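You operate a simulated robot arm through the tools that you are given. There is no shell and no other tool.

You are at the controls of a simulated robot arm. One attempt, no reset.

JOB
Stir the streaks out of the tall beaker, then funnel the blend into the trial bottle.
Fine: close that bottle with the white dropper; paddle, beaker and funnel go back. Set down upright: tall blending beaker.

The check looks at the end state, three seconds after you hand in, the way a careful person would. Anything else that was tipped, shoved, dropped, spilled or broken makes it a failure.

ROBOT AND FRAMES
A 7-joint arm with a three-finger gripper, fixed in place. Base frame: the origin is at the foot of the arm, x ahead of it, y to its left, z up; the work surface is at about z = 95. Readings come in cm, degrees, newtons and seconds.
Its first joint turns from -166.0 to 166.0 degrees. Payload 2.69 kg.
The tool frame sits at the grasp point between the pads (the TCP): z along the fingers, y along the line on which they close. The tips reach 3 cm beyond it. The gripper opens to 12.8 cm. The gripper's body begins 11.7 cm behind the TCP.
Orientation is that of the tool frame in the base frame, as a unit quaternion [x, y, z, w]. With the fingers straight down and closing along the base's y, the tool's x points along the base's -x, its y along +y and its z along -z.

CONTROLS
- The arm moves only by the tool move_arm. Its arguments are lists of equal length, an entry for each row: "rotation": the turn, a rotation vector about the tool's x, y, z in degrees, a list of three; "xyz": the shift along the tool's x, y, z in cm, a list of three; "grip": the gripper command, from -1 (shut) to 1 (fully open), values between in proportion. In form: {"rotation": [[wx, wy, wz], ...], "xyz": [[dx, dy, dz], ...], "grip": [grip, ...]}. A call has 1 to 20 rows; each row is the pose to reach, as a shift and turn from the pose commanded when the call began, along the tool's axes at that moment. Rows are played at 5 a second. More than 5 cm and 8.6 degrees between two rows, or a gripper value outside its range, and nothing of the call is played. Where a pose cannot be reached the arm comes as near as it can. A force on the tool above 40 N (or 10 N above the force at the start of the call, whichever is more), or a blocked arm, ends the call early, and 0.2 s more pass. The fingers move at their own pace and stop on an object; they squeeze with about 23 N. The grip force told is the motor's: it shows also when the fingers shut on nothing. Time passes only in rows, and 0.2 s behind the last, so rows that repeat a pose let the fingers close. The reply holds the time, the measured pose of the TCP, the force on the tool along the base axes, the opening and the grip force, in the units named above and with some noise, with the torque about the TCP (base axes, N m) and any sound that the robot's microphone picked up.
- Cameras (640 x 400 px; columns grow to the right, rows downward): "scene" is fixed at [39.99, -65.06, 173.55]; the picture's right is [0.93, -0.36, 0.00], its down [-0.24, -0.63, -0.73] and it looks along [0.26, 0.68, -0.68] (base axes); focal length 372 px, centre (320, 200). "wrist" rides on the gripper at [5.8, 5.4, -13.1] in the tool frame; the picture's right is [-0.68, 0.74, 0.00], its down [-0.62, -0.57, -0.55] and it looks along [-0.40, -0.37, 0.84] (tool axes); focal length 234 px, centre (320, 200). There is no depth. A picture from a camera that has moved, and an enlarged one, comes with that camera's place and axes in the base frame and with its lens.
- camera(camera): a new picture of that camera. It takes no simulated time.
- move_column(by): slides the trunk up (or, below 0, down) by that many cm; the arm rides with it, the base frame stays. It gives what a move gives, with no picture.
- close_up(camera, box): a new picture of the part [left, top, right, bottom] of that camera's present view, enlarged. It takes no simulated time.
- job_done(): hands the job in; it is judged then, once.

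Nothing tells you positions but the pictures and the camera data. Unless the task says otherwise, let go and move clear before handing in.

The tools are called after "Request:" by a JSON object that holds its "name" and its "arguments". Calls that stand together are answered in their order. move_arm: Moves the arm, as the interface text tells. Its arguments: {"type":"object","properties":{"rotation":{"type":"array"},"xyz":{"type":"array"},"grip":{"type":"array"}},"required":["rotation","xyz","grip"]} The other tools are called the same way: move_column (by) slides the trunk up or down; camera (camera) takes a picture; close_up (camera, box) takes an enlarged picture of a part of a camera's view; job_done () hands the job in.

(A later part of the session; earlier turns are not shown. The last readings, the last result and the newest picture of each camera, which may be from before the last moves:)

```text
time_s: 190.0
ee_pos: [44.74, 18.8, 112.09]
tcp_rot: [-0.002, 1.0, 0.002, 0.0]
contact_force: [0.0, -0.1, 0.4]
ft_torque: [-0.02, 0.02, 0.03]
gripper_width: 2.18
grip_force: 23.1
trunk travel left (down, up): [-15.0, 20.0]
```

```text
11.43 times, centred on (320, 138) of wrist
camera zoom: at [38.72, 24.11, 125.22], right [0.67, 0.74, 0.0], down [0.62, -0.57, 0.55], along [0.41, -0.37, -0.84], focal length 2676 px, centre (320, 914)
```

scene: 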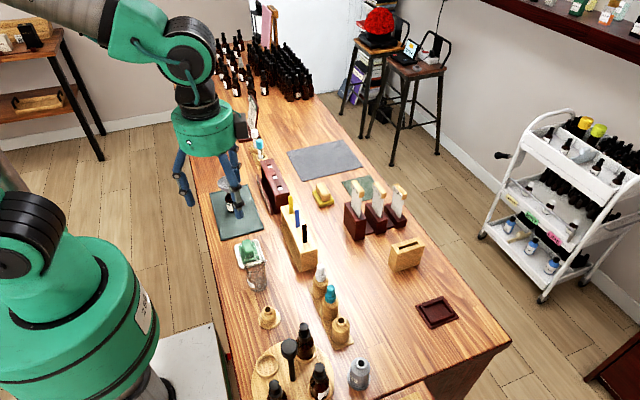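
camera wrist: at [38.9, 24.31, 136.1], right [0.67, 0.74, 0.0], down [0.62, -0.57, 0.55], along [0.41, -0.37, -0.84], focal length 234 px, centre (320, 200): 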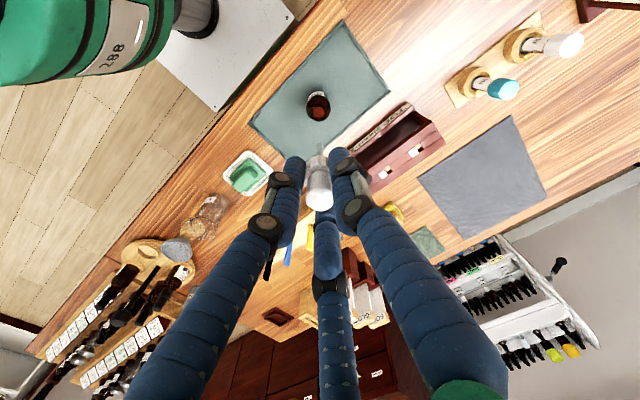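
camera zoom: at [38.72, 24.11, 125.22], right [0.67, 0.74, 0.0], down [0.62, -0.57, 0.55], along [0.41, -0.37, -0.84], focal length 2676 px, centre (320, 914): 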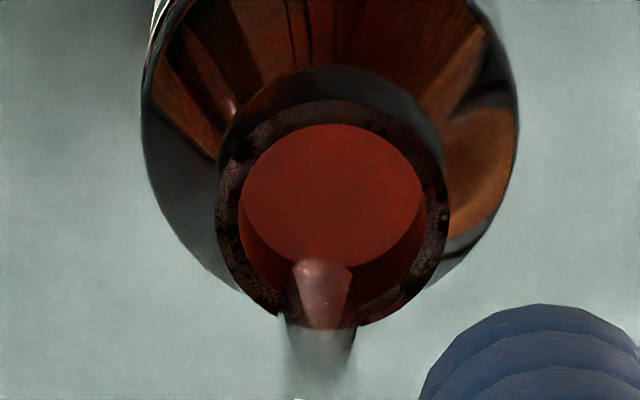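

The two views agree: the tip is 0.6 cm above the mouth and needs about 0.06 cm in -x and 0.17 cm in +y. I'll apply that and lower the pipette 2 cm into the neck, watching the forces.

Request:
{"name": "move_arm", "arguments": {"rotation": [[0, 0, 0], [0, 0, 0], [0, 0, 0], [0, 0, 0], [0, 0, 0], [0, 0, 0]], "xyz": [[0.06, 0.175, 0], [0.06, 0.175, 0], [0.06, 0.175, 0.6], [0.06, 0.175, 1.2], [0.06, 0.175, 1.8], [0.06, 0.175, 1.8]], "grip": [-1, -1, -1, -1, -1, -1]}}

Request:
{"name": "close_up", "arguments": {"camera": "scene", "box": [222, 165, 246, 200]}}

Request:
{"name": "close_up", "arguments": {"camera": "wrist", "box": [300, 110, 340, 165]}}

```text
time_s: 191.4
ee_pos: [44.79, 19.15, 110.31]
tcp_rot: [-0.002, 1.0, 0.002, 0.0]
contact_force: [0.2, -0.3, -0.1]
ft_torque: [0.03, 0.02, -0.03]
gripper_width: 2.16
grip_force: 23.4
trunk travel left (down, up): [-15.0, 20.0]
```

```text
11.43 times, centred on (234, 182) of scene
camera zoom: at [39.99, -65.06, 173.55], right [0.93, -0.36, 0.0], down [-0.24, -0.63, -0.73], along [0.26, 0.68, -0.68], focal length 4246 px, centre (1303, 400)
```

zoom: 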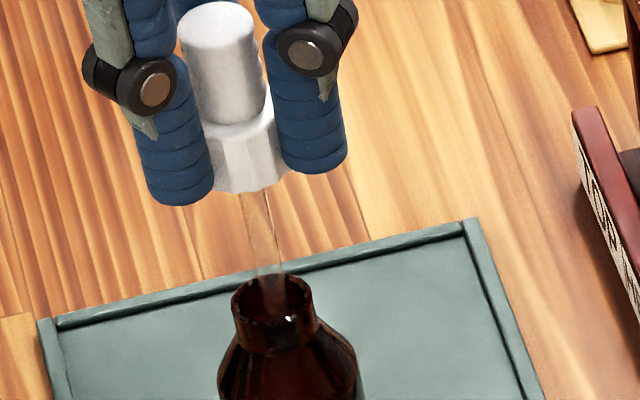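

```text
7.27 times, centred on (320, 138) of wrist
camera zoom: at [38.7, 24.3, 123.45], right [0.67, 0.74, 0.0], down [0.62, -0.57, 0.55], along [0.41, -0.37, -0.84], focal length 1703 px, centre (320, 654)
```

zoom: 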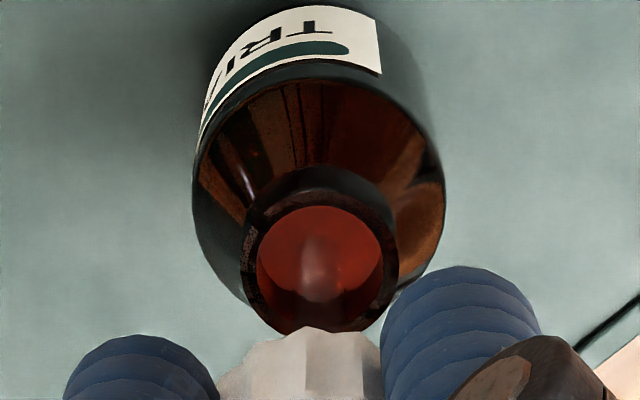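

The pipette is inside the neck, centred in both views. I'll lower further until the collar is about half a centimetre above the mouth.

Request:
{"name": "move_arm", "arguments": {"rotation": [[0, 0, 0], [0, 0, 0], [0, 0, 0], [0, 0, 0], [0, 0, 0], [0, 0, 0]], "xyz": [[0, 0, 0.6], [0, 0, 1.2], [0, 0, 1.8], [0, 0, 2.3], [0, 0, 2.7], [0, 0, 2.7]], "grip": [-1, -1, -1, -1, -1, -1]}}

Request:
{"name": "close_up", "arguments": {"camera": "scene", "box": [222, 165, 246, 205]}}

Request:
{"name": "close_up", "arguments": {"camera": "wrist", "box": [290, 110, 350, 190]}}

```text
time_s: 192.8
ee_pos: [44.79, 19.08, 107.69]
tcp_rot: [-0.002, 1.0, 0.002, 0.0]
contact_force: [-0.8, -0.9, -0.1]
ft_torque: [0.0, -0.03, -0.04]
gripper_width: 2.12
grip_force: 23.4
trunk travel left (down, up): [-15.0, 20.0]
```

```text
10.00 times, centred on (234, 185) of scene
camera zoom: at [39.99, -65.06, 173.55], right [0.93, -0.36, 0.0], down [-0.24, -0.63, -0.73], along [0.26, 0.68, -0.68], focal length 3715 px, centre (1180, 350)
```

zoom: 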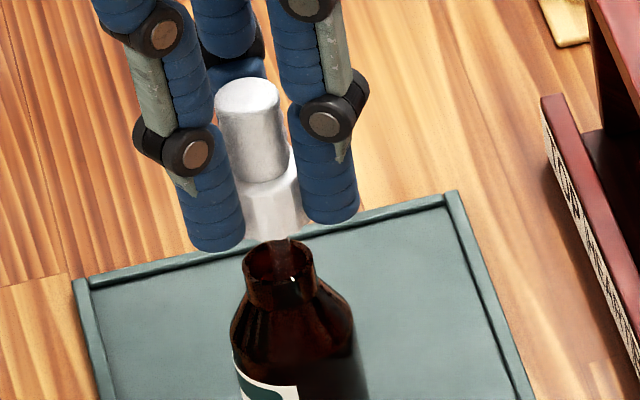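

```text
5.00 times, centred on (320, 150) of wrist
camera zoom: at [38.74, 24.33, 120.76], right [0.67, 0.74, 0.0], down [0.62, -0.57, 0.55], along [0.41, -0.37, -0.84], focal length 1171 px, centre (320, 450)
```

zoom: 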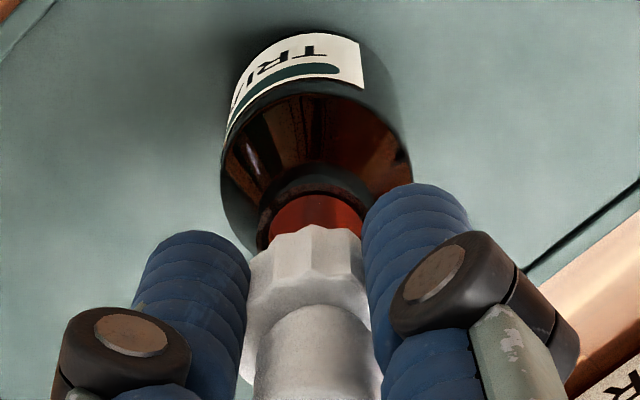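

The collar is just above the neck and lined up. I'll lower in small steps with force checks until it seats.

Request:
{"name": "move_arm", "arguments": {"rotation": [[0, 0, 0], [0, 0, 0], [0, 0, 0], [0, 0, 0]], "xyz": [[0, 0, 0.2], [0, 0, 0.4], [0, 0, 0.6], [0, 0, 0.6]], "grip": [-1, -1, -1, -1]}}

Request:
{"name": "move_arm", "arguments": {"rotation": [[0, 0, 0], [0, 0, 0], [0, 0, 0]], "xyz": [[0, 0, 0.15], [0, 0, 0.3], [0, 0, 0.3]], "grip": [-1, -1, -1]}}

Request:
{"name": "close_up", "arguments": {"camera": "scene", "box": [222, 170, 246, 210]}}

```text
time_s: 193.8
ee_pos: [44.7, 19.24, 107.16]
tcp_rot: [-0.003, 1.0, 0.003, 0.0]
contact_force: [-0.1, 0.9, -0.6]
ft_torque: [0.02, -0.03, 0.0]
gripper_width: 2.15
grip_force: 22.8
trunk travel left (down, up): [-15.0, 20.0]
```

```text
time_s: 194.6
ee_pos: [44.72, 19.2, 106.72]
tcp_rot: [-0.002, 1.0, 0.003, -0.001]
contact_force: [0.4, -0.3, 0.4]
ft_torque: [-0.02, -0.01, -0.01]
gripper_width: 2.16
grip_force: 23.1
trunk travel left (down, up): [-15.0, 20.0]
```

```text
10.00 times, centred on (234, 190) of scene
camera zoom: at [39.99, -65.06, 173.55], right [0.93, -0.36, 0.0], down [-0.24, -0.63, -0.73], along [0.26, 0.68, -0.68], focal length 3715 px, centre (1180, 300)
```

zoom: 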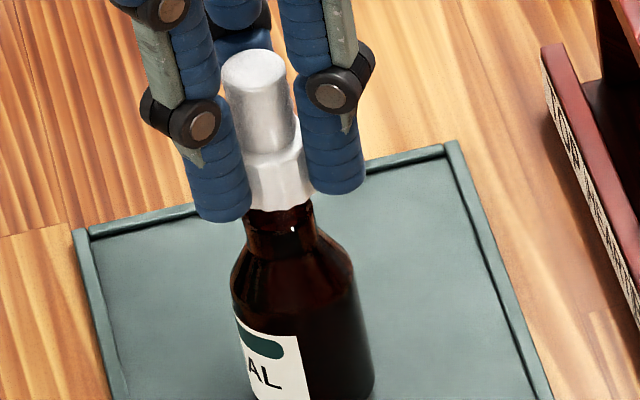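

Request:
{"name": "move_arm", "arguments": {"rotation": [[0, 0, 0], [0, 0, 0], [0, 0, 0]], "xyz": [[0, 0, 0.15], [0, 0, 0.3], [0, 0, 0.3]], "grip": [-1, -1, -1]}}

Request:
{"name": "move_arm", "arguments": {"rotation": [[0, 0, 0], [0, 0, 0], [0, 0, 0]], "xyz": [[0, 0, 0.1], [0, 0, 0.25], [0, 0, 0.25]], "grip": [-1, -1, -1]}}

Request:
{"name": "close_up", "arguments": {"camera": "scene", "box": [222, 170, 246, 210]}}

```text
time_s: 195.4
ee_pos: [44.83, 19.15, 106.57]
tcp_rot: [-0.002, 1.0, 0.002, 0.0]
contact_force: [0.2, -0.8, 1.3]
ft_torque: [-0.03, 0.05, -0.01]
gripper_width: 2.15
grip_force: 22.7
trunk travel left (down, up): [-15.0, 20.0]
```

```text
time_s: 196.2
ee_pos: [44.69, 19.16, 106.19]
tcp_rot: [-0.002, 1.0, 0.002, 0.0]
contact_force: [0.2, 0.6, -0.4]
ft_torque: [0.02, 0.01, -0.01]
gripper_width: 2.17
grip_force: 22.8
trunk travel left (down, up): [-15.0, 20.0]
```

```text
10.00 times, centred on (234, 190) of scene
camera zoom: at [39.99, -65.06, 173.55], right [0.93, -0.36, 0.0], down [-0.24, -0.63, -0.73], along [0.26, 0.68, -0.68], focal length 3715 px, centre (1180, 300)
```

zoom: 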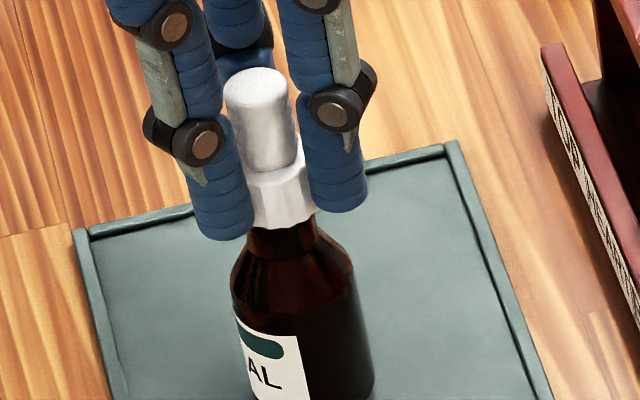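

The collar is sliding over the neck with no force yet. I'll continue in small steps.

Request:
{"name": "move_arm", "arguments": {"rotation": [[0, 0, 0], [0, 0, 0], [0, 0, 0]], "xyz": [[0, 0, 0.1], [0, 0, 0.25], [0, 0, 0.25]], "grip": [-1, -1, -1]}}

Request:
{"name": "move_arm", "arguments": {"rotation": [[0, 0, 0], [0, 0, 0], [0, 0, 0]], "xyz": [[0, 0, 0.1], [0, 0, 0.2], [0, 0, 0.2]], "grip": [-1, -1, -1]}}

Request:
{"name": "close_up", "arguments": {"camera": "scene", "box": [222, 170, 246, 210]}}

```text
time_s: 197.0
ee_pos: [44.73, 19.13, 105.88]
tcp_rot: [-0.002, 1.0, 0.003, 0.0]
contact_force: [0.5, -0.3, 0.6]
ft_torque: [-0.02, -0.01, -0.05]
gripper_width: 2.16
grip_force: 22.7
trunk travel left (down, up): [-15.0, 20.0]
```

```text
time_s: 197.8
ee_pos: [44.71, 19.21, 105.68]
tcp_rot: [-0.003, 1.0, 0.003, -0.001]
contact_force: [-0.4, 0.4, 0.2]
ft_torque: [0.02, -0.03, 0.0]
gripper_width: 2.16
grip_force: 23.0
trunk travel left (down, up): [-15.0, 20.0]
```

```text
10.00 times, centred on (234, 190) of scene
camera zoom: at [39.99, -65.06, 173.55], right [0.93, -0.36, 0.0], down [-0.24, -0.63, -0.73], along [0.26, 0.68, -0.68], focal length 3715 px, centre (1180, 300)
```

zoom: 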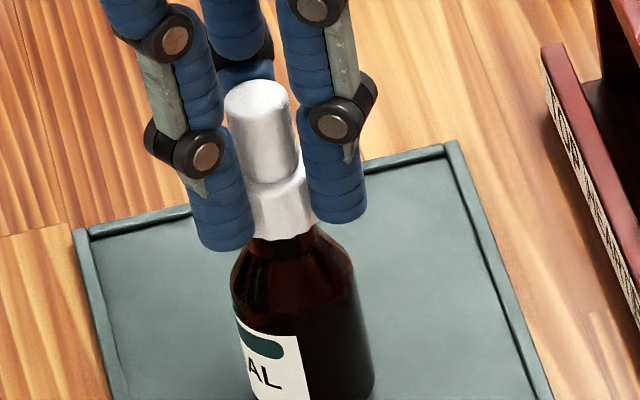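

Request:
{"name": "move_arm", "arguments": {"rotation": [[0, 0, 0], [0, 0, 0], [0, 0, 0]], "xyz": [[0, 0, 0.1], [0, 0, 0.2], [0, 0, 0.2]], "grip": [-1, -1, -1]}}

Request:
{"name": "move_arm", "arguments": {"rotation": [[0, 0, 0], [0, 0, 0], [0, 0, 0]], "xyz": [[0, 0, 0.1], [0, 0, 0.2], [0, 0, 0.2]], "grip": [-1, -1, -1]}}

Request:
{"name": "close_up", "arguments": {"camera": "scene", "box": [222, 170, 246, 210]}}

```text
time_s: 198.6
ee_pos: [44.7, 19.44, 105.62]
tcp_rot: [-0.002, 1.0, 0.003, 0.0]
contact_force: [0.4, 0.4, -0.8]
ft_torque: [-0.01, 0.0, -0.01]
gripper_width: 2.16
grip_force: 22.9
trunk travel left (down, up): [-15.0, 20.0]
```

```text
time_s: 199.4
ee_pos: [44.67, 19.15, 105.41]
tcp_rot: [-0.002, 1.0, 0.003, 0.001]
contact_force: [-2.1, 0.9, 9.1]
ft_torque: [-0.03, 0.17, -0.02]
gripper_width: 2.12
grip_force: 22.8
trunk travel left (down, up): [-15.0, 20.0]
```

```text
10.00 times, centred on (234, 190) of scene
camera zoom: at [39.99, -65.06, 173.55], right [0.93, -0.36, 0.0], down [-0.24, -0.63, -0.73], along [0.26, 0.68, -0.68], focal length 3715 px, centre (1180, 300)
```

zoom: 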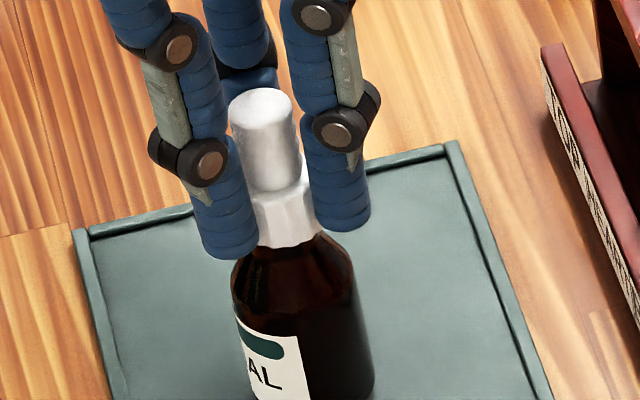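

The collar is down on the bottle's shoulder (9 N). I'll press a touch more to be sure that it is fully seated.

Request:
{"name": "move_arm", "arguments": {"rotation": [[0, 0, 0], [0, 0, 0], [0, 0, 0]], "xyz": [[0, 0, 0.06], [0, 0, 0.12], [0, 0, 0.12]], "grip": [-1, -1, -1]}}

Request:
{"name": "close_up", "arguments": {"camera": "wrist", "box": [280, 110, 360, 230]}}

Request:
{"name": "close_up", "arguments": {"camera": "scene", "box": [222, 175, 246, 215]}}

```text
time_s: 200.2
ee_pos: [44.74, 19.27, 105.29]
tcp_rot: [-0.002, 1.0, 0.002, 0.002]
contact_force: [-2.4, -0.5, 31.0]
ft_torque: [-0.11, 0.37, -0.02]
gripper_width: 2.14
grip_force: 23.1
trunk travel left (down, up): [-15.0, 20.0]
```

```text
3.33 times, centred on (320, 170) of wrist
camera zoom: at [38.71, 24.41, 118.45], right [0.67, 0.74, 0.01], down [0.62, -0.57, 0.55], along [0.41, -0.36, -0.84], focal length 781 px, centre (320, 300)
```

zoom: 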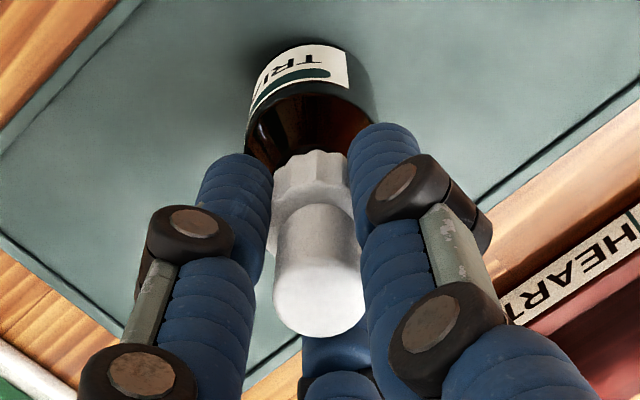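

```text
10.00 times, centred on (234, 195) of scene
camera zoom: at [39.99, -65.06, 173.55], right [0.93, -0.36, 0.0], down [-0.24, -0.63, -0.73], along [0.26, 0.68, -0.68], focal length 3715 px, centre (1180, 250)
```

zoom: 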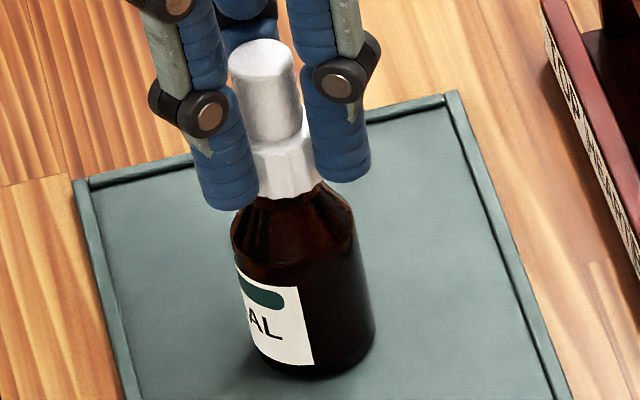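

It is firmly seated (31 N and no further travel). I'll relieve the pressure, then open the fingers slowly.

Request:
{"name": "move_arm", "arguments": {"rotation": [[0, 0, 0], [0, 0, 0], [0, 0, 0]], "xyz": [[0, 0, -0.1], [0, 0, -0.16], [0, 0, -0.16]], "grip": [-1, -1, -1]}}

Request:
{"name": "move_arm", "arguments": {"rotation": [[0, 0, 0], [0, 0, 0], [0, 0, 0], [0, 0, 0], [0, 0, 0], [0, 0, 0], [0, 0, 0]], "xyz": [[0, 0, 0], [0, 0, 0], [0, 0, 0], [0, 0, 0], [0, 0, 0], [0, 0, 0], [0, 0, 0]], "grip": [-0.7, -0.65, -0.55, -0.4, -0.25, -0.1, -0.1]}}

Request:
{"name": "close_up", "arguments": {"camera": "scene", "box": [215, 165, 255, 215]}}

Request:
{"name": "close_up", "arguments": {"camera": "wrist", "box": [270, 100, 370, 230]}}

```text
time_s: 201.0
ee_pos: [44.69, 19.06, 105.44]
tcp_rot: [-0.002, 1.0, 0.003, 0.0]
contact_force: [-1.4, 1.8, 18.1]
ft_torque: [-0.04, 0.26, -0.01]
gripper_width: 2.18
grip_force: 22.9
trunk travel left (down, up): [-15.0, 20.0]
```

```text
time_s: 202.6
ee_pos: [44.75, 19.24, 105.35]
tcp_rot: [-0.001, 1.0, 0.003, 0.0]
contact_force: [0.7, -0.7, -0.1]
ft_torque: [0.03, 0.01, 0.04]
gripper_width: 5.75
grip_force: 0.1
trunk travel left (down, up): [-15.0, 20.0]
```

```text
8.00 times, centred on (235, 190) of scene
camera zoom: at [39.99, -65.06, 173.55], right [0.93, -0.36, 0.0], down [-0.24, -0.63, -0.73], along [0.26, 0.68, -0.68], focal length 2972 px, centre (1000, 280)
```

zoom: 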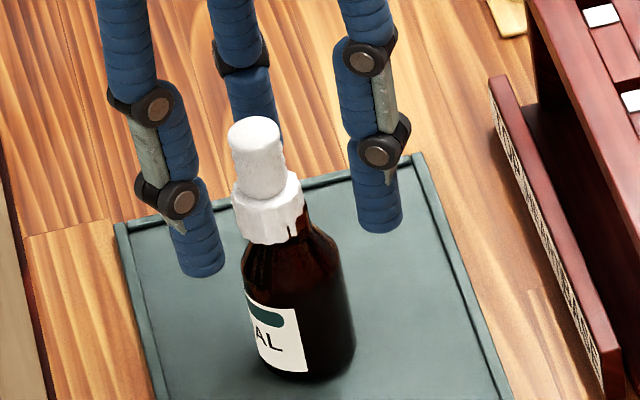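

```text
3.08 times, centred on (320, 165) of wrist
camera zoom: at [38.76, 24.38, 118.46], right [0.67, 0.74, 0.0], down [0.62, -0.57, 0.55], along [0.41, -0.37, -0.84], focal length 720 px, centre (320, 308)
```

zoom: 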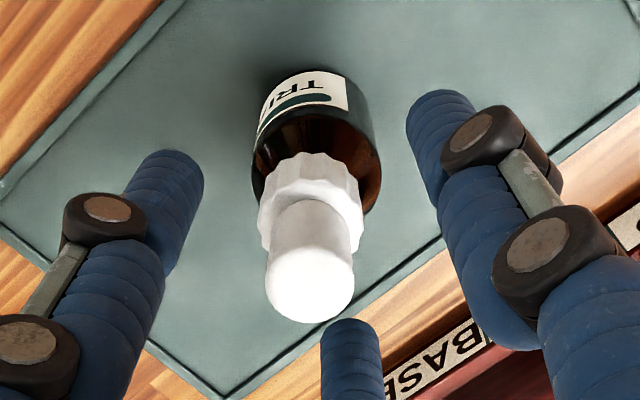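

After release the collar looks shifted to one side and partly tilted, with a bit of neck showing on the right. I'll look closer before moving.

Request:
{"name": "close_up", "arguments": {"camera": "scene", "box": [226, 176, 244, 204]}}

Request:
{"name": "close_up", "arguments": {"camera": "wrist", "box": [295, 120, 345, 205]}}

```text
14.29 times, centred on (235, 190) of scene
camera zoom: at [39.99, -65.06, 173.55], right [0.93, -0.36, 0.0], down [-0.24, -0.63, -0.73], along [0.26, 0.68, -0.68], focal length 5307 px, centre (1534, 343)
```

zoom: 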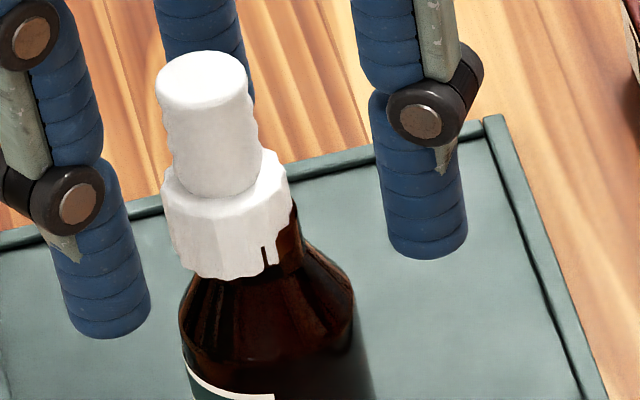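

```text
4.71 times, centred on (320, 162) of wrist
camera zoom: at [38.76, 24.38, 118.46], right [0.67, 0.74, 0.0], down [0.62, -0.57, 0.55], along [0.41, -0.37, -0.84], focal length 1102 px, centre (320, 376)
```

zoom: 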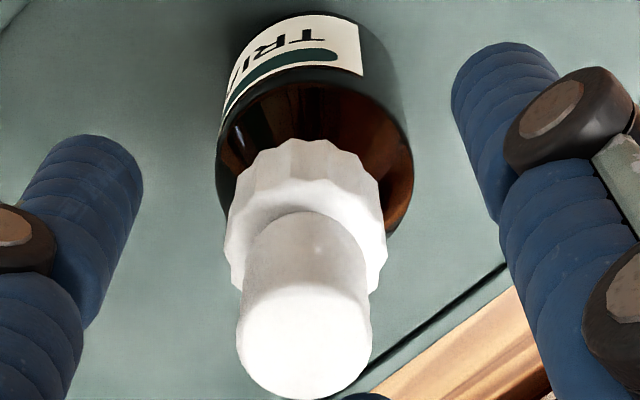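

The dropper has ended up about 0.4 cm off-centre on the neck, so it is not closed properly. I'll back the fingers straight up (they are clear of it) and look from above.

Request:
{"name": "move_arm", "arguments": {"rotation": [[0, 0, 0], [0, 0, 0], [0, 0, 0], [0, 0, 0], [0, 0, 0], [0, 0, 0]], "xyz": [[0, 0, -1], [0, 0, -3], [0, 0, -5.5], [0, 0, -8], [0, 0, -10], [0, 0, -10]], "grip": [0, 0.1, 0.1, 0.1, 0.1, 0.1]}}

Request:
{"name": "close_up", "arguments": {"camera": "wrist", "box": [285, 90, 355, 190]}}

Request:
{"name": "close_up", "arguments": {"camera": "scene", "box": [222, 172, 248, 216]}}

```text
time_s: 204.0
ee_pos: [44.65, 18.97, 115.41]
tcp_rot: [-0.003, 1.0, 0.003, 0.0]
contact_force: [0.0, 0.1, 0.3]
ft_torque: [0.06, 0.0, -0.01]
gripper_width: 7.04
grip_force: 0.0
trunk travel left (down, up): [-15.0, 20.0]
```

```text
4.00 times, centred on (320, 140) of wrist
camera zoom: at [38.68, 24.19, 128.47], right [0.67, 0.74, 0.0], down [0.62, -0.57, 0.55], along [0.41, -0.37, -0.84], focal length 937 px, centre (320, 440)
```

zoom: 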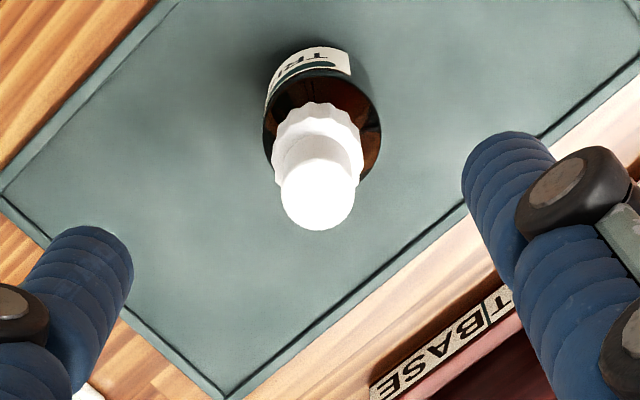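

```text
9.09 times, centred on (235, 194) of scene
camera zoom: at [39.99, -65.06, 173.55], right [0.93, -0.36, 0.0], down [-0.24, -0.63, -0.73], along [0.26, 0.68, -0.68], focal length 3377 px, centre (1093, 254)
```

zoom: 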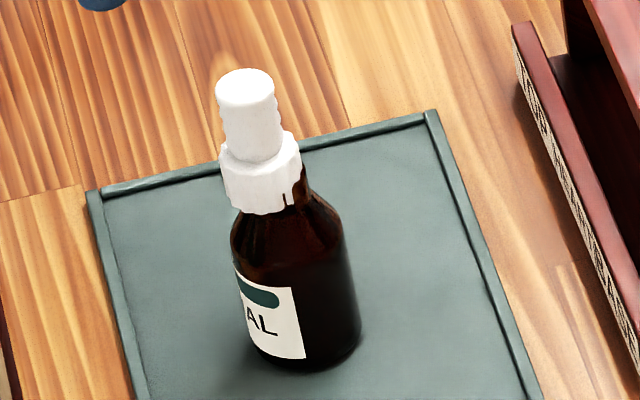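

The dropper stands upright on the neck but was dragged about 0.4 cm toward -x when the loaded fingers opened. Since the tool axis is still where the dropper was centred, I'll go down again, close lightly to re-centre it without any downward load, and check.

Request:
{"name": "move_arm", "arguments": {"rotation": [[0, 0, 0], [0, 0, 0], [0, 0, 0], [0, 0, 0], [0, 0, 0], [0, 0, 0]], "xyz": [[0, 0, 2], [0, 0, 4.5], [0, 0, 7], [0, 0, 9], [0, 0, 9.9], [0, 0, 9.9]], "grip": [0, 0, 0, 0, 0, 0]}}

Request:
{"name": "close_up", "arguments": {"camera": "scene", "box": [222, 172, 248, 216]}}

Request:
{"name": "close_up", "arguments": {"camera": "wrist", "box": [270, 100, 370, 230]}}

```text
time_s: 205.4
ee_pos: [44.81, 19.24, 105.45]
tcp_rot: [-0.003, 1.0, 0.002, 0.0]
contact_force: [-1.3, 0.0, -0.5]
ft_torque: [0.02, 0.04, -0.01]
gripper_width: 6.4
grip_force: 0.0
trunk travel left (down, up): [-15.0, 20.0]
```

```text
9.09 times, centred on (235, 194) of scene
camera zoom: at [39.99, -65.06, 173.55], right [0.93, -0.36, 0.0], down [-0.24, -0.63, -0.73], along [0.26, 0.68, -0.68], focal length 3377 px, centre (1093, 254)
```

zoom: 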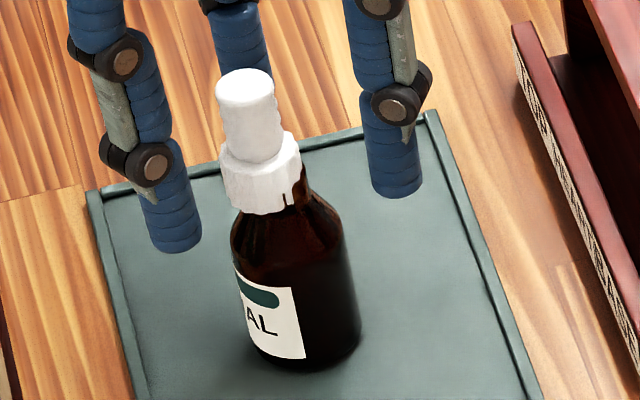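

```text
3.08 times, centred on (320, 165) of wrist
camera zoom: at [38.74, 24.47, 118.53], right [0.67, 0.74, 0.0], down [0.62, -0.57, 0.55], along [0.41, -0.37, -0.84], focal length 720 px, centre (320, 308)
```

zoom: 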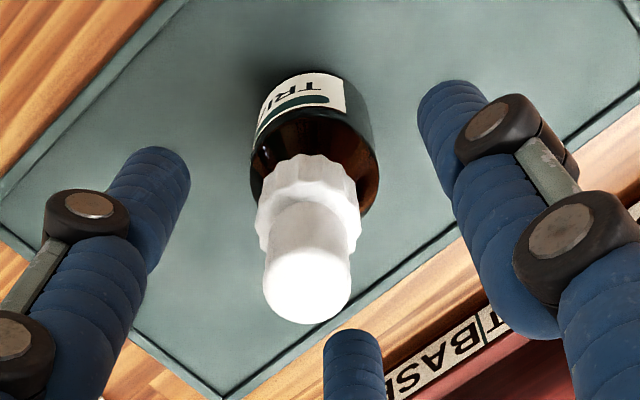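

Request:
{"name": "move_arm", "arguments": {"rotation": [[0, 0, 0], [0, 0, 0], [0, 0, 0], [0, 0, 0], [0, 0, 0], [0, 0, 0], [0, 0, 0]], "xyz": [[0, 0, 0], [0, 0, 0], [0, 0, 0], [0, 0, 0], [0, 0, 0], [0, 0, 0], [0, 0, 0]], "grip": [-0.2, -0.35, -0.45, -0.5, -0.55, -0.6, -0.6]}}

Request:
{"name": "close_up", "arguments": {"camera": "scene", "box": [222, 172, 248, 216]}}

Request:
{"name": "close_up", "arguments": {"camera": "wrist", "box": [270, 100, 370, 230]}}

```text
time_s: 207.0
ee_pos: [44.75, 19.15, 105.43]
tcp_rot: [-0.003, 1.0, 0.002, 0.001]
contact_force: [-0.3, -0.1, -0.4]
ft_torque: [-0.03, 0.01, 0.0]
gripper_width: 2.58
grip_force: 0.7
trunk travel left (down, up): [-15.0, 20.0]
```

```text
9.09 times, centred on (235, 194) of scene
camera zoom: at [39.99, -65.06, 173.55], right [0.93, -0.36, 0.0], down [-0.24, -0.63, -0.73], along [0.26, 0.68, -0.68], focal length 3377 px, centre (1093, 254)
```

zoom: 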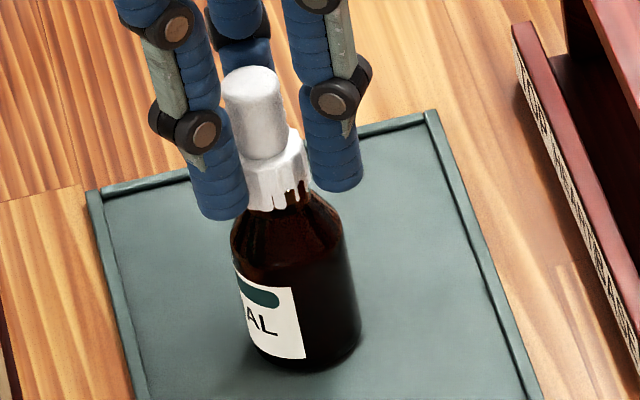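

```text
3.08 times, centred on (320, 165) of wrist
camera zoom: at [38.73, 24.46, 118.55], right [0.67, 0.74, 0.0], down [0.62, -0.57, 0.55], along [0.41, -0.37, -0.84], focal length 720 px, centre (320, 308)
```

zoom: 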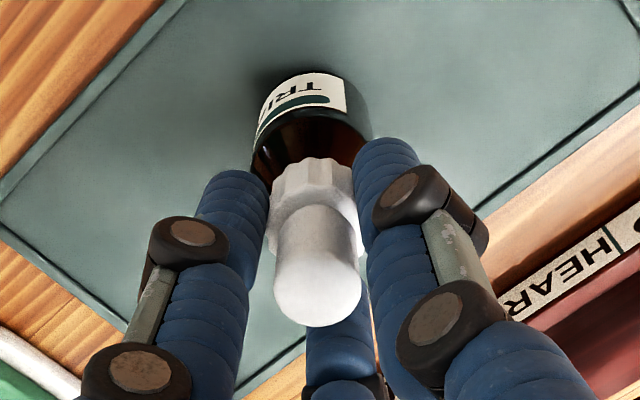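

The fingers have nudged it most of the way back. I'll open gently now (no load) and look at where it stands.

Request:
{"name": "move_arm", "arguments": {"rotation": [[0, 0, 0], [0, 0, 0], [0, 0, 0], [0, 0, 0], [0, 0, 0], [0, 0, 0], [0, 0, 0]], "xyz": [[0, 0, 0], [0, 0, 0], [0, 0, 0], [0, 0, 0], [0, 0, 0], [0, 0, 0], [0, 0, 0]], "grip": [-0.57, -0.53, -0.45, -0.35, -0.2, 0, 0]}}

Request:
{"name": "close_up", "arguments": {"camera": "scene", "box": [224, 174, 246, 210]}}

Request:
{"name": "close_up", "arguments": {"camera": "wrist", "box": [285, 110, 355, 220]}}

```text
time_s: 208.6
ee_pos: [44.68, 19.15, 105.46]
tcp_rot: [-0.002, 1.0, 0.003, 0.0]
contact_force: [0.6, 0.7, 0.5]
ft_torque: [0.01, -0.03, -0.02]
gripper_width: 6.38
grip_force: 0.1
trunk travel left (down, up): [-15.0, 20.0]
```

```text
11.11 times, centred on (235, 192) of scene
camera zoom: at [39.99, -65.06, 173.55], right [0.93, -0.36, 0.0], down [-0.24, -0.63, -0.73], along [0.26, 0.68, -0.68], focal length 4128 px, centre (1264, 289)
```

zoom: 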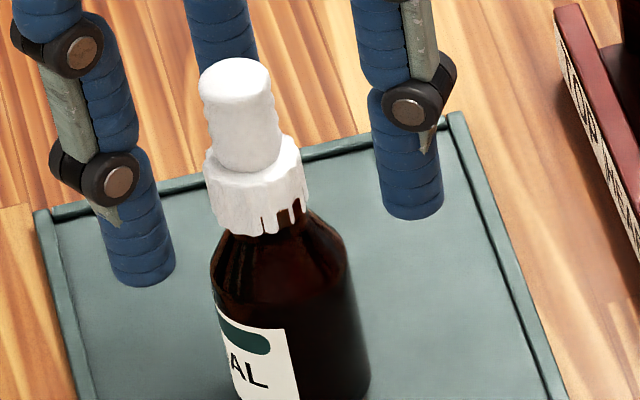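

```text
3.64 times, centred on (320, 165) of wrist
camera zoom: at [38.73, 24.46, 118.55], right [0.67, 0.74, 0.0], down [0.62, -0.57, 0.55], along [0.41, -0.37, -0.84], focal length 852 px, centre (320, 327)
```

zoom: 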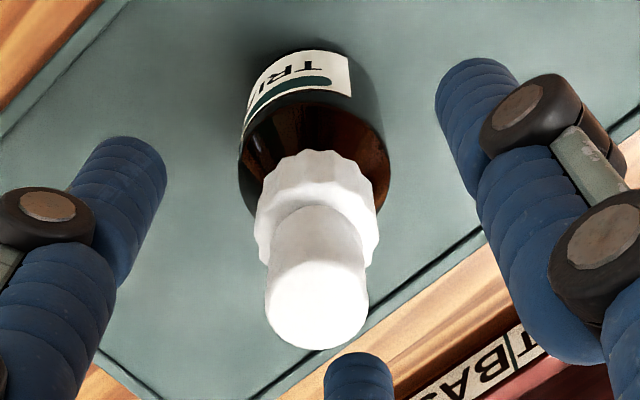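

Request:
{"name": "close_up", "arguments": {"camera": "scene", "box": [229, 184, 243, 202]}}

Request:
{"name": "close_up", "arguments": {"camera": "wrist", "box": [300, 120, 345, 180]}}

```text
16.00 times, centred on (236, 193) of scene
camera zoom: at [39.99, -65.06, 173.55], right [0.93, -0.36, 0.0], down [-0.24, -0.63, -0.73], along [0.26, 0.68, -0.68], focal length 5944 px, centre (1664, 312)
```

zoom: 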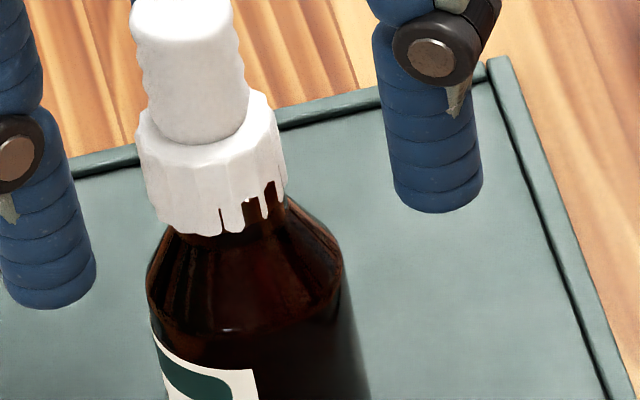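

```text
6.67 times, centred on (322, 150) of wrist
camera zoom: at [38.73, 24.46, 118.55], right [0.67, 0.74, 0.0], down [0.62, -0.57, 0.55], along [0.41, -0.37, -0.84], focal length 1561 px, centre (303, 533)
```

zoom: 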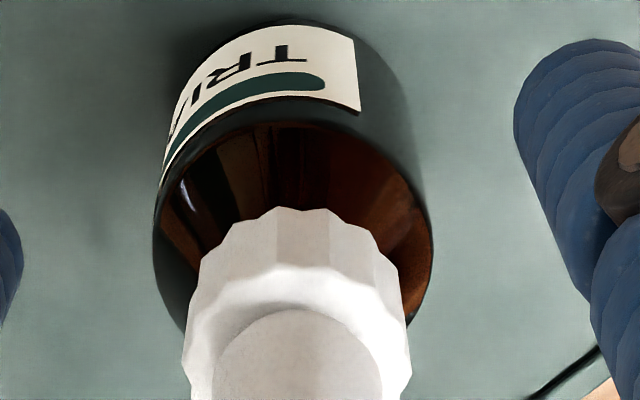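

It now stands at the right depth but is still about 0.2 cm off toward -x/+y; the dark neck shows through on the front right. I'll shift the tool by (+0.19, -0.23) and nudge it again with a light close.

Request:
{"name": "move_arm", "arguments": {"rotation": [[0, 0, 0], [0, 0, 0], [0, 0, 0], [0, 0, 0], [0, 0, 0], [0, 0, 0], [0, 0, 0], [0, 0, 0], [0, 0, 0], [0, 0, 0]], "xyz": [[-0.19, -0.23, 0], [-0.19, -0.23, 0], [-0.19, -0.23, 0], [-0.19, -0.23, 0], [-0.19, -0.23, 0], [-0.19, -0.23, 0], [-0.19, -0.23, 0], [-0.19, -0.23, 0], [-0.19, -0.23, 0], [-0.19, -0.23, 0]], "grip": [0, 0, -0.2, -0.35, -0.45, -0.5, -0.55, -0.6, -0.62, -0.62]}}

Request:
{"name": "close_up", "arguments": {"camera": "scene", "box": [224, 174, 246, 210]}}

Request:
{"name": "close_up", "arguments": {"camera": "wrist", "box": [300, 120, 345, 180]}}

```text
time_s: 210.8
ee_pos: [44.84, 18.83, 105.46]
tcp_rot: [-0.001, 1.0, 0.003, 0.0]
contact_force: [-0.1, 0.2, 0.3]
ft_torque: [0.02, 0.01, 0.03]
gripper_width: 2.44
grip_force: 0.2
trunk travel left (down, up): [-15.0, 20.0]
```

```text
11.11 times, centred on (235, 192) of scene
camera zoom: at [39.99, -65.06, 173.55], right [0.93, -0.36, 0.0], down [-0.24, -0.63, -0.73], along [0.26, 0.68, -0.68], focal length 4128 px, centre (1264, 289)
```

zoom: 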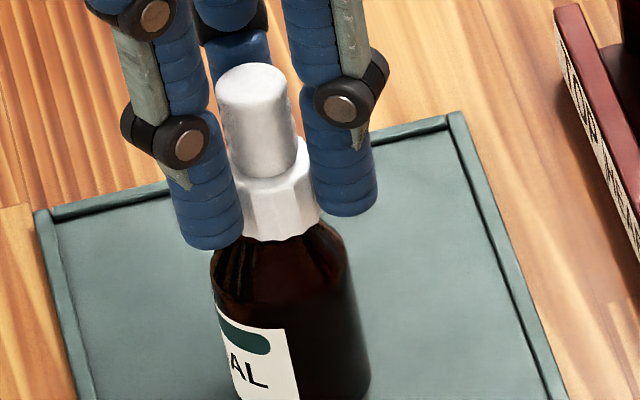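

```text
6.67 times, centred on (322, 150) of wrist
camera zoom: at [38.89, 24.19, 118.57], right [0.67, 0.74, 0.0], down [0.62, -0.57, 0.55], along [0.41, -0.37, -0.84], focal length 1561 px, centre (303, 533)
```

zoom: 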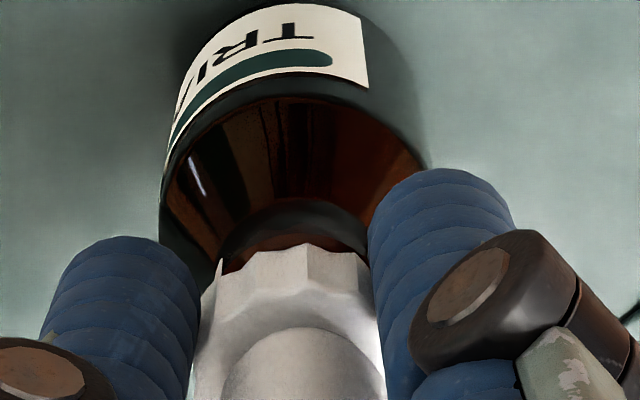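

Request:
{"name": "move_arm", "arguments": {"rotation": [[0, 0, 0], [0, 0, 0], [0, 0, 0], [0, 0, 0], [0, 0, 0], [0, 0, 0], [0, 0, 0], [0, 0, 0]], "xyz": [[0, 0, 0], [0, 0, 0], [0, 0, 0], [0, 0, 0], [0, 0, 0], [0, 0, 0], [0, 0, 0], [0, 0, 0]], "grip": [-0.6, -0.57, -0.53, -0.45, -0.35, -0.2, 0, 0]}}

Request:
{"name": "close_up", "arguments": {"camera": "scene", "box": [224, 174, 246, 210]}}

Request:
{"name": "close_up", "arguments": {"camera": "wrist", "box": [285, 110, 355, 220]}}

```text
time_s: 212.6
ee_pos: [44.96, 19.03, 105.38]
tcp_rot: [-0.003, 1.0, 0.003, 0.0]
contact_force: [-0.8, 0.7, 0.7]
ft_torque: [0.0, -0.01, 0.04]
gripper_width: 6.4
grip_force: 0.1
trunk travel left (down, up): [-15.0, 20.0]
```

```text
11.11 times, centred on (235, 192) of scene
camera zoom: at [39.99, -65.06, 173.55], right [0.93, -0.36, 0.0], down [-0.24, -0.63, -0.73], along [0.26, 0.68, -0.68], focal length 4128 px, centre (1264, 289)
```

zoom: 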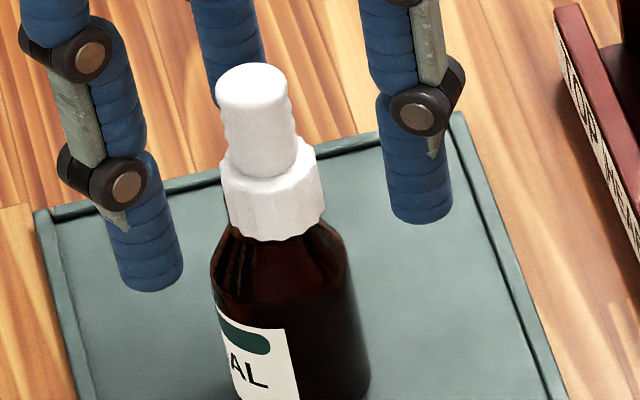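

```text
3.64 times, centred on (320, 165) of wrist
camera zoom: at [38.89, 24.19, 118.57], right [0.67, 0.74, 0.0], down [0.62, -0.57, 0.55], along [0.41, -0.37, -0.84], focal length 852 px, centre (320, 327)
```

zoom: 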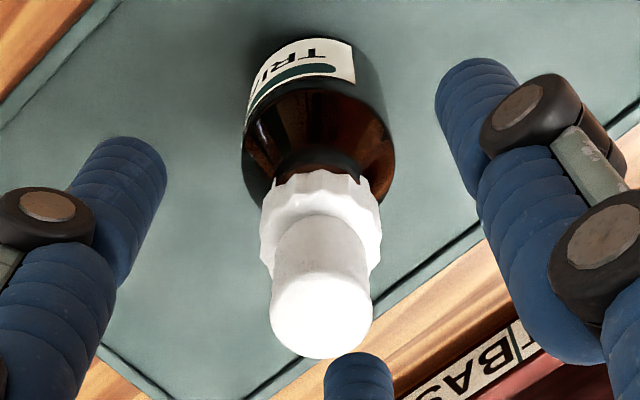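

It overshot slightly to the +x/-y side. I'll shift the tool back by (-0.13, +0.19) and close a little tighter so that the fingers centre it.

Request:
{"name": "move_arm", "arguments": {"rotation": [[0, 0, 0], [0, 0, 0], [0, 0, 0], [0, 0, 0], [0, 0, 0], [0, 0, 0], [0, 0, 0], [0, 0, 0], [0, 0, 0], [0, 0, 0], [0, 0, 0]], "xyz": [[0.13, 0.19, 0], [0.13, 0.19, 0], [0.13, 0.19, 0], [0.13, 0.19, 0], [0.13, 0.19, 0], [0.13, 0.19, 0], [0.13, 0.19, 0], [0.13, 0.19, 0], [0.13, 0.19, 0], [0.13, 0.19, 0], [0.13, 0.19, 0]], "grip": [0, 0, -0.2, -0.35, -0.45, -0.5, -0.55, -0.6, -0.63, -0.65, -0.65]}}

Request:
{"name": "close_up", "arguments": {"camera": "scene", "box": [224, 174, 246, 210]}}

Request:
{"name": "close_up", "arguments": {"camera": "wrist", "box": [285, 110, 355, 220]}}

```text
time_s: 215.0
ee_pos: [44.78, 19.13, 105.45]
tcp_rot: [-0.002, 1.0, 0.002, 0.001]
contact_force: [-0.2, -0.2, -0.8]
ft_torque: [0.0, -0.02, 0.0]
gripper_width: 2.3
grip_force: 1.0
trunk travel left (down, up): [-15.0, 20.0]
```

```text
11.11 times, centred on (235, 192) of scene
camera zoom: at [39.99, -65.06, 173.55], right [0.93, -0.36, 0.0], down [-0.24, -0.63, -0.73], along [0.26, 0.68, -0.68], focal length 4128 px, centre (1264, 289)
```

zoom: 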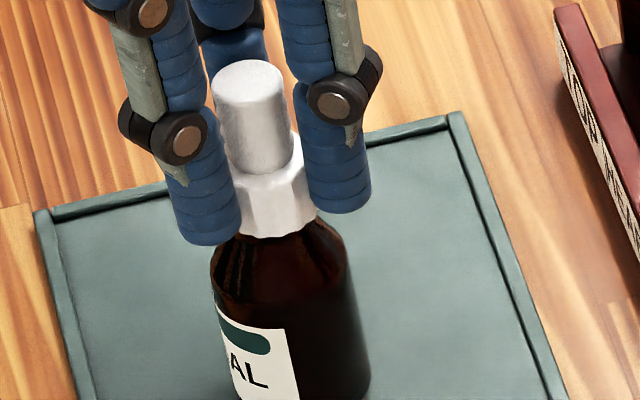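

```text
3.64 times, centred on (320, 165) of wrist
camera zoom: at [38.81, 24.36, 118.55], right [0.67, 0.74, 0.0], down [0.62, -0.57, 0.55], along [0.41, -0.37, -0.84], focal length 852 px, centre (320, 327)
```

zoom: 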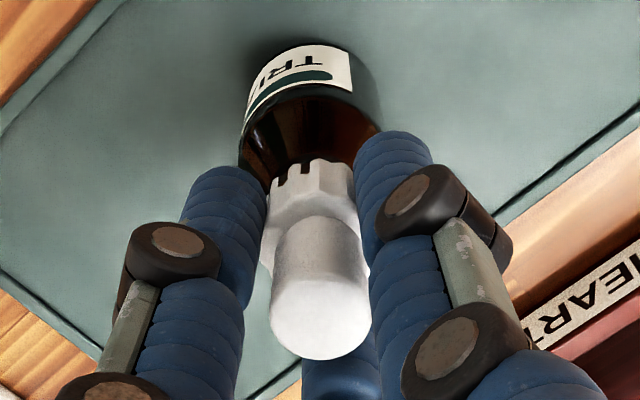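

Nearly centred now: only tiny notches on the -x/+y side. I'll nudge 0.07 cm that way while lightly closed, then open gently.

Request:
{"name": "move_arm", "arguments": {"rotation": [[0, 0, 0], [0, 0, 0], [0, 0, 0], [0, 0, 0], [0, 0, 0], [0, 0, 0], [0, 0, 0], [0, 0, 0], [0, 0, 0], [0, 0, 0], [0, 0, 0]], "xyz": [[0.08, 0.08, 0], [0.08, 0.08, 0], [0.08, 0.08, 0], [0.08, 0.08, 0], [0.08, 0.08, 0], [0.08, 0.08, 0], [0.08, 0.08, 0], [0.08, 0.08, 0], [0.08, 0.08, 0], [0.08, 0.08, 0], [0.08, 0.08, 0]], "grip": [-0.66, -0.66, -0.64, -0.62, -0.6, -0.57, -0.53, -0.45, -0.3, 0, 0]}}

Request:
{"name": "close_up", "arguments": {"camera": "scene", "box": [224, 174, 246, 210]}}

Request:
{"name": "close_up", "arguments": {"camera": "wrist", "box": [285, 110, 355, 220]}}

```text
time_s: 217.4
ee_pos: [44.82, 19.21, 105.42]
tcp_rot: [-0.002, 1.0, 0.003, 0.0]
contact_force: [0.8, -0.8, -0.1]
ft_torque: [0.01, -0.02, 0.01]
gripper_width: 6.43
grip_force: 0.0
trunk travel left (down, up): [-15.0, 20.0]
```

```text
11.11 times, centred on (235, 192) of scene
camera zoom: at [39.99, -65.06, 173.55], right [0.93, -0.36, 0.0], down [-0.24, -0.63, -0.73], along [0.26, 0.68, -0.68], focal length 4128 px, centre (1264, 289)
```

zoom: 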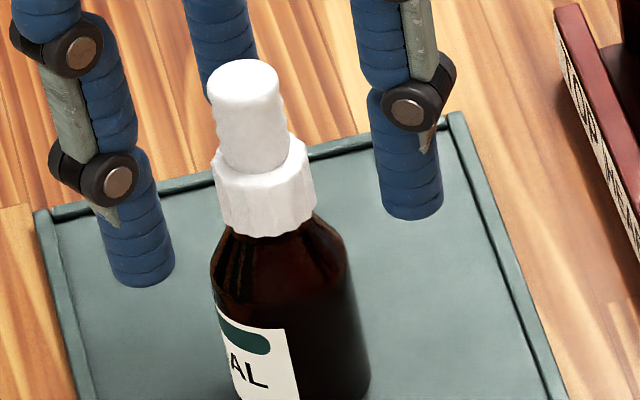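

```text
3.64 times, centred on (320, 165) of wrist
camera zoom: at [38.71, 24.42, 118.58], right [0.67, 0.74, 0.0], down [0.62, -0.57, 0.55], along [0.41, -0.37, -0.84], focal length 852 px, centre (320, 327)
```

zoom: 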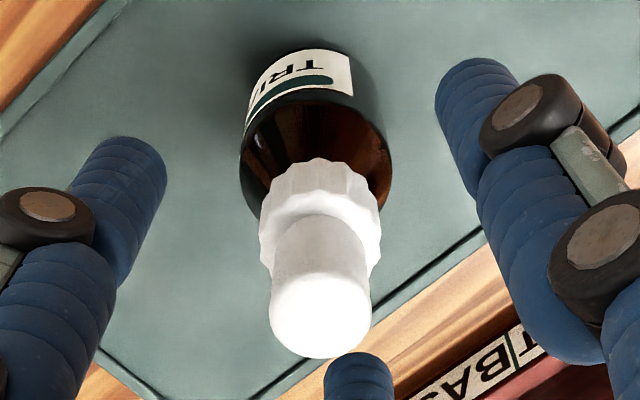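

The collar now sits concentric on the neck in both views. I'll zoom in closely once more to verify.

Request:
{"name": "close_up", "arguments": {"camera": "scene", "box": [229, 176, 243, 200]}}

Request:
{"name": "close_up", "arguments": {"camera": "wrist", "box": [295, 115, 350, 180]}}

Request:
{"name": "close_up", "arguments": {"camera": "scene", "box": [300, 260, 350, 350]}}

```text
16.00 times, centred on (236, 188) of scene
camera zoom: at [39.99, -65.06, 173.55], right [0.93, -0.36, 0.0], down [-0.24, -0.63, -0.73], along [0.26, 0.68, -0.68], focal length 5944 px, centre (1664, 392)
```

zoom: 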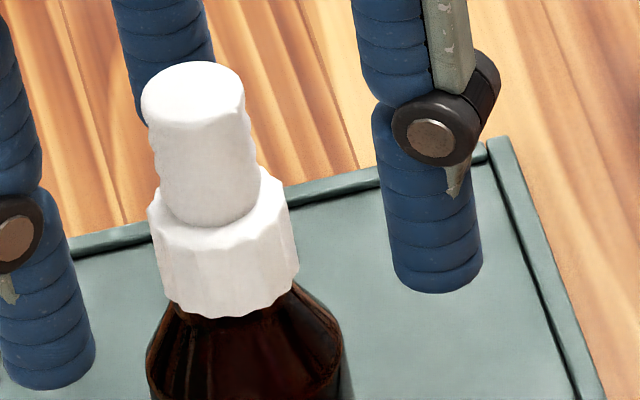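

```text
6.15 times, centred on (322, 148) of wrist
camera zoom: at [38.71, 24.42, 118.58], right [0.67, 0.74, 0.0], down [0.62, -0.57, 0.55], along [0.41, -0.37, -0.84], focal length 1441 px, centre (305, 523)
```

zoom: 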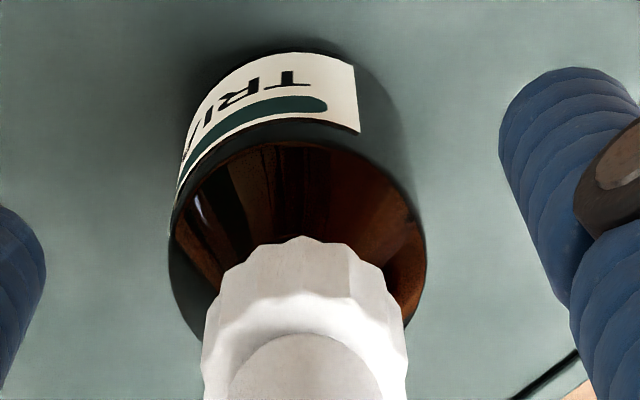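

```text
4.44 times, centred on (325, 305) of scene
camera zoom: at [39.99, -65.06, 173.55], right [0.93, -0.36, 0.0], down [-0.24, -0.63, -0.73], along [0.26, 0.68, -0.68], focal length 1651 px, centre (298, -267)
```

zoom: 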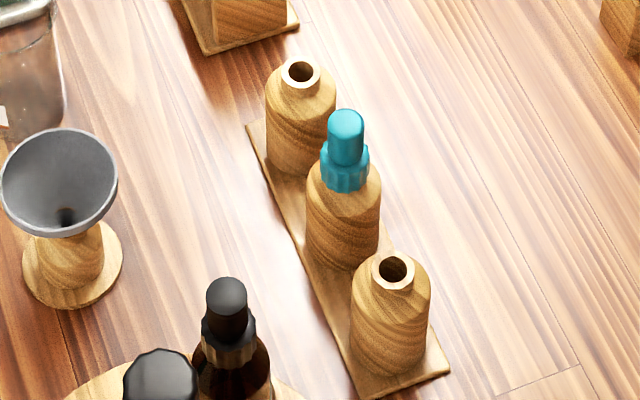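

The dropper is fully down, upright and concentric. I'll rise straight up, slowly at first, and move clear.

Request:
{"name": "move_arm", "arguments": {"rotation": [[0, 0, 0], [0, 0, 0], [0, 0, 0], [0, 0, 0], [0, 0, 0], [0, 0, 0], [0, 0, 0], [0, 0, 0], [0, 0, 0], [0, 0, 0]], "xyz": [[0, 0, -0.5], [0, 0, -1.5], [0, 0, -3], [0, 0, -5.5], [0, 0, -9], [0, 0, -13], [0, 0, -17], [0, 0, -21], [0, 0, -24], [0, 0, -24]], "grip": [0, 0, 0, 0, 0, 0, 0, 0, 0, 0]}}

Request:
{"name": "close_up", "arguments": {"camera": "scene", "box": [224, 174, 246, 214]}}

Request:
{"name": "close_up", "arguments": {"camera": "wrist", "box": [280, 70, 360, 170]}}

Request:
{"name": "camera", "arguments": {"camera": "scene"}}

```text
time_s: 219.6
ee_pos: [44.51, 19.4, 129.18]
tcp_rot: [-0.003, 1.0, 0.003, 0.0]
contact_force: [-0.5, -0.1, -0.5]
ft_torque: [0.03, -0.03, 0.01]
gripper_width: 6.41
grip_force: 0.1
trunk travel left (down, up): [-15.0, 20.0]
```

```text
10.00 times, centred on (235, 194) of scene
camera zoom: at [39.99, -65.06, 173.55], right [0.93, -0.36, 0.0], down [-0.24, -0.63, -0.73], along [0.26, 0.68, -0.68], focal length 3715 px, centre (1170, 260)
```

zoom: 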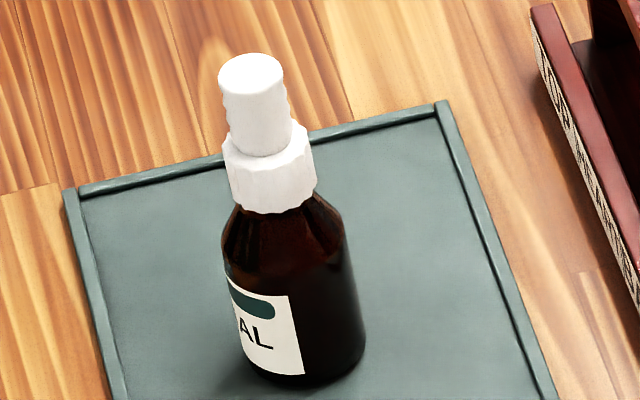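

```text
4.00 times, centred on (320, 120) of wrist
camera zoom: at [38.5, 24.59, 142.24], right [0.67, 0.74, 0.0], down [0.62, -0.57, 0.55], along [0.41, -0.37, -0.84], focal length 937 px, centre (320, 520)
```

zoom: 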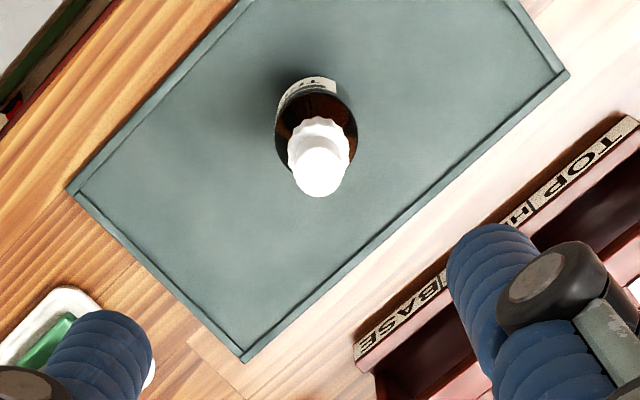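

```text
taken
```

scene: 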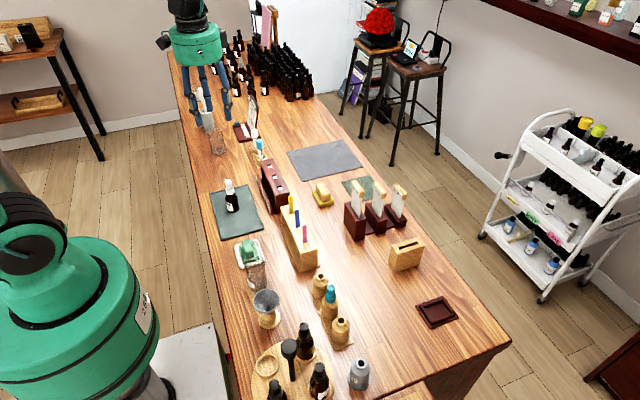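

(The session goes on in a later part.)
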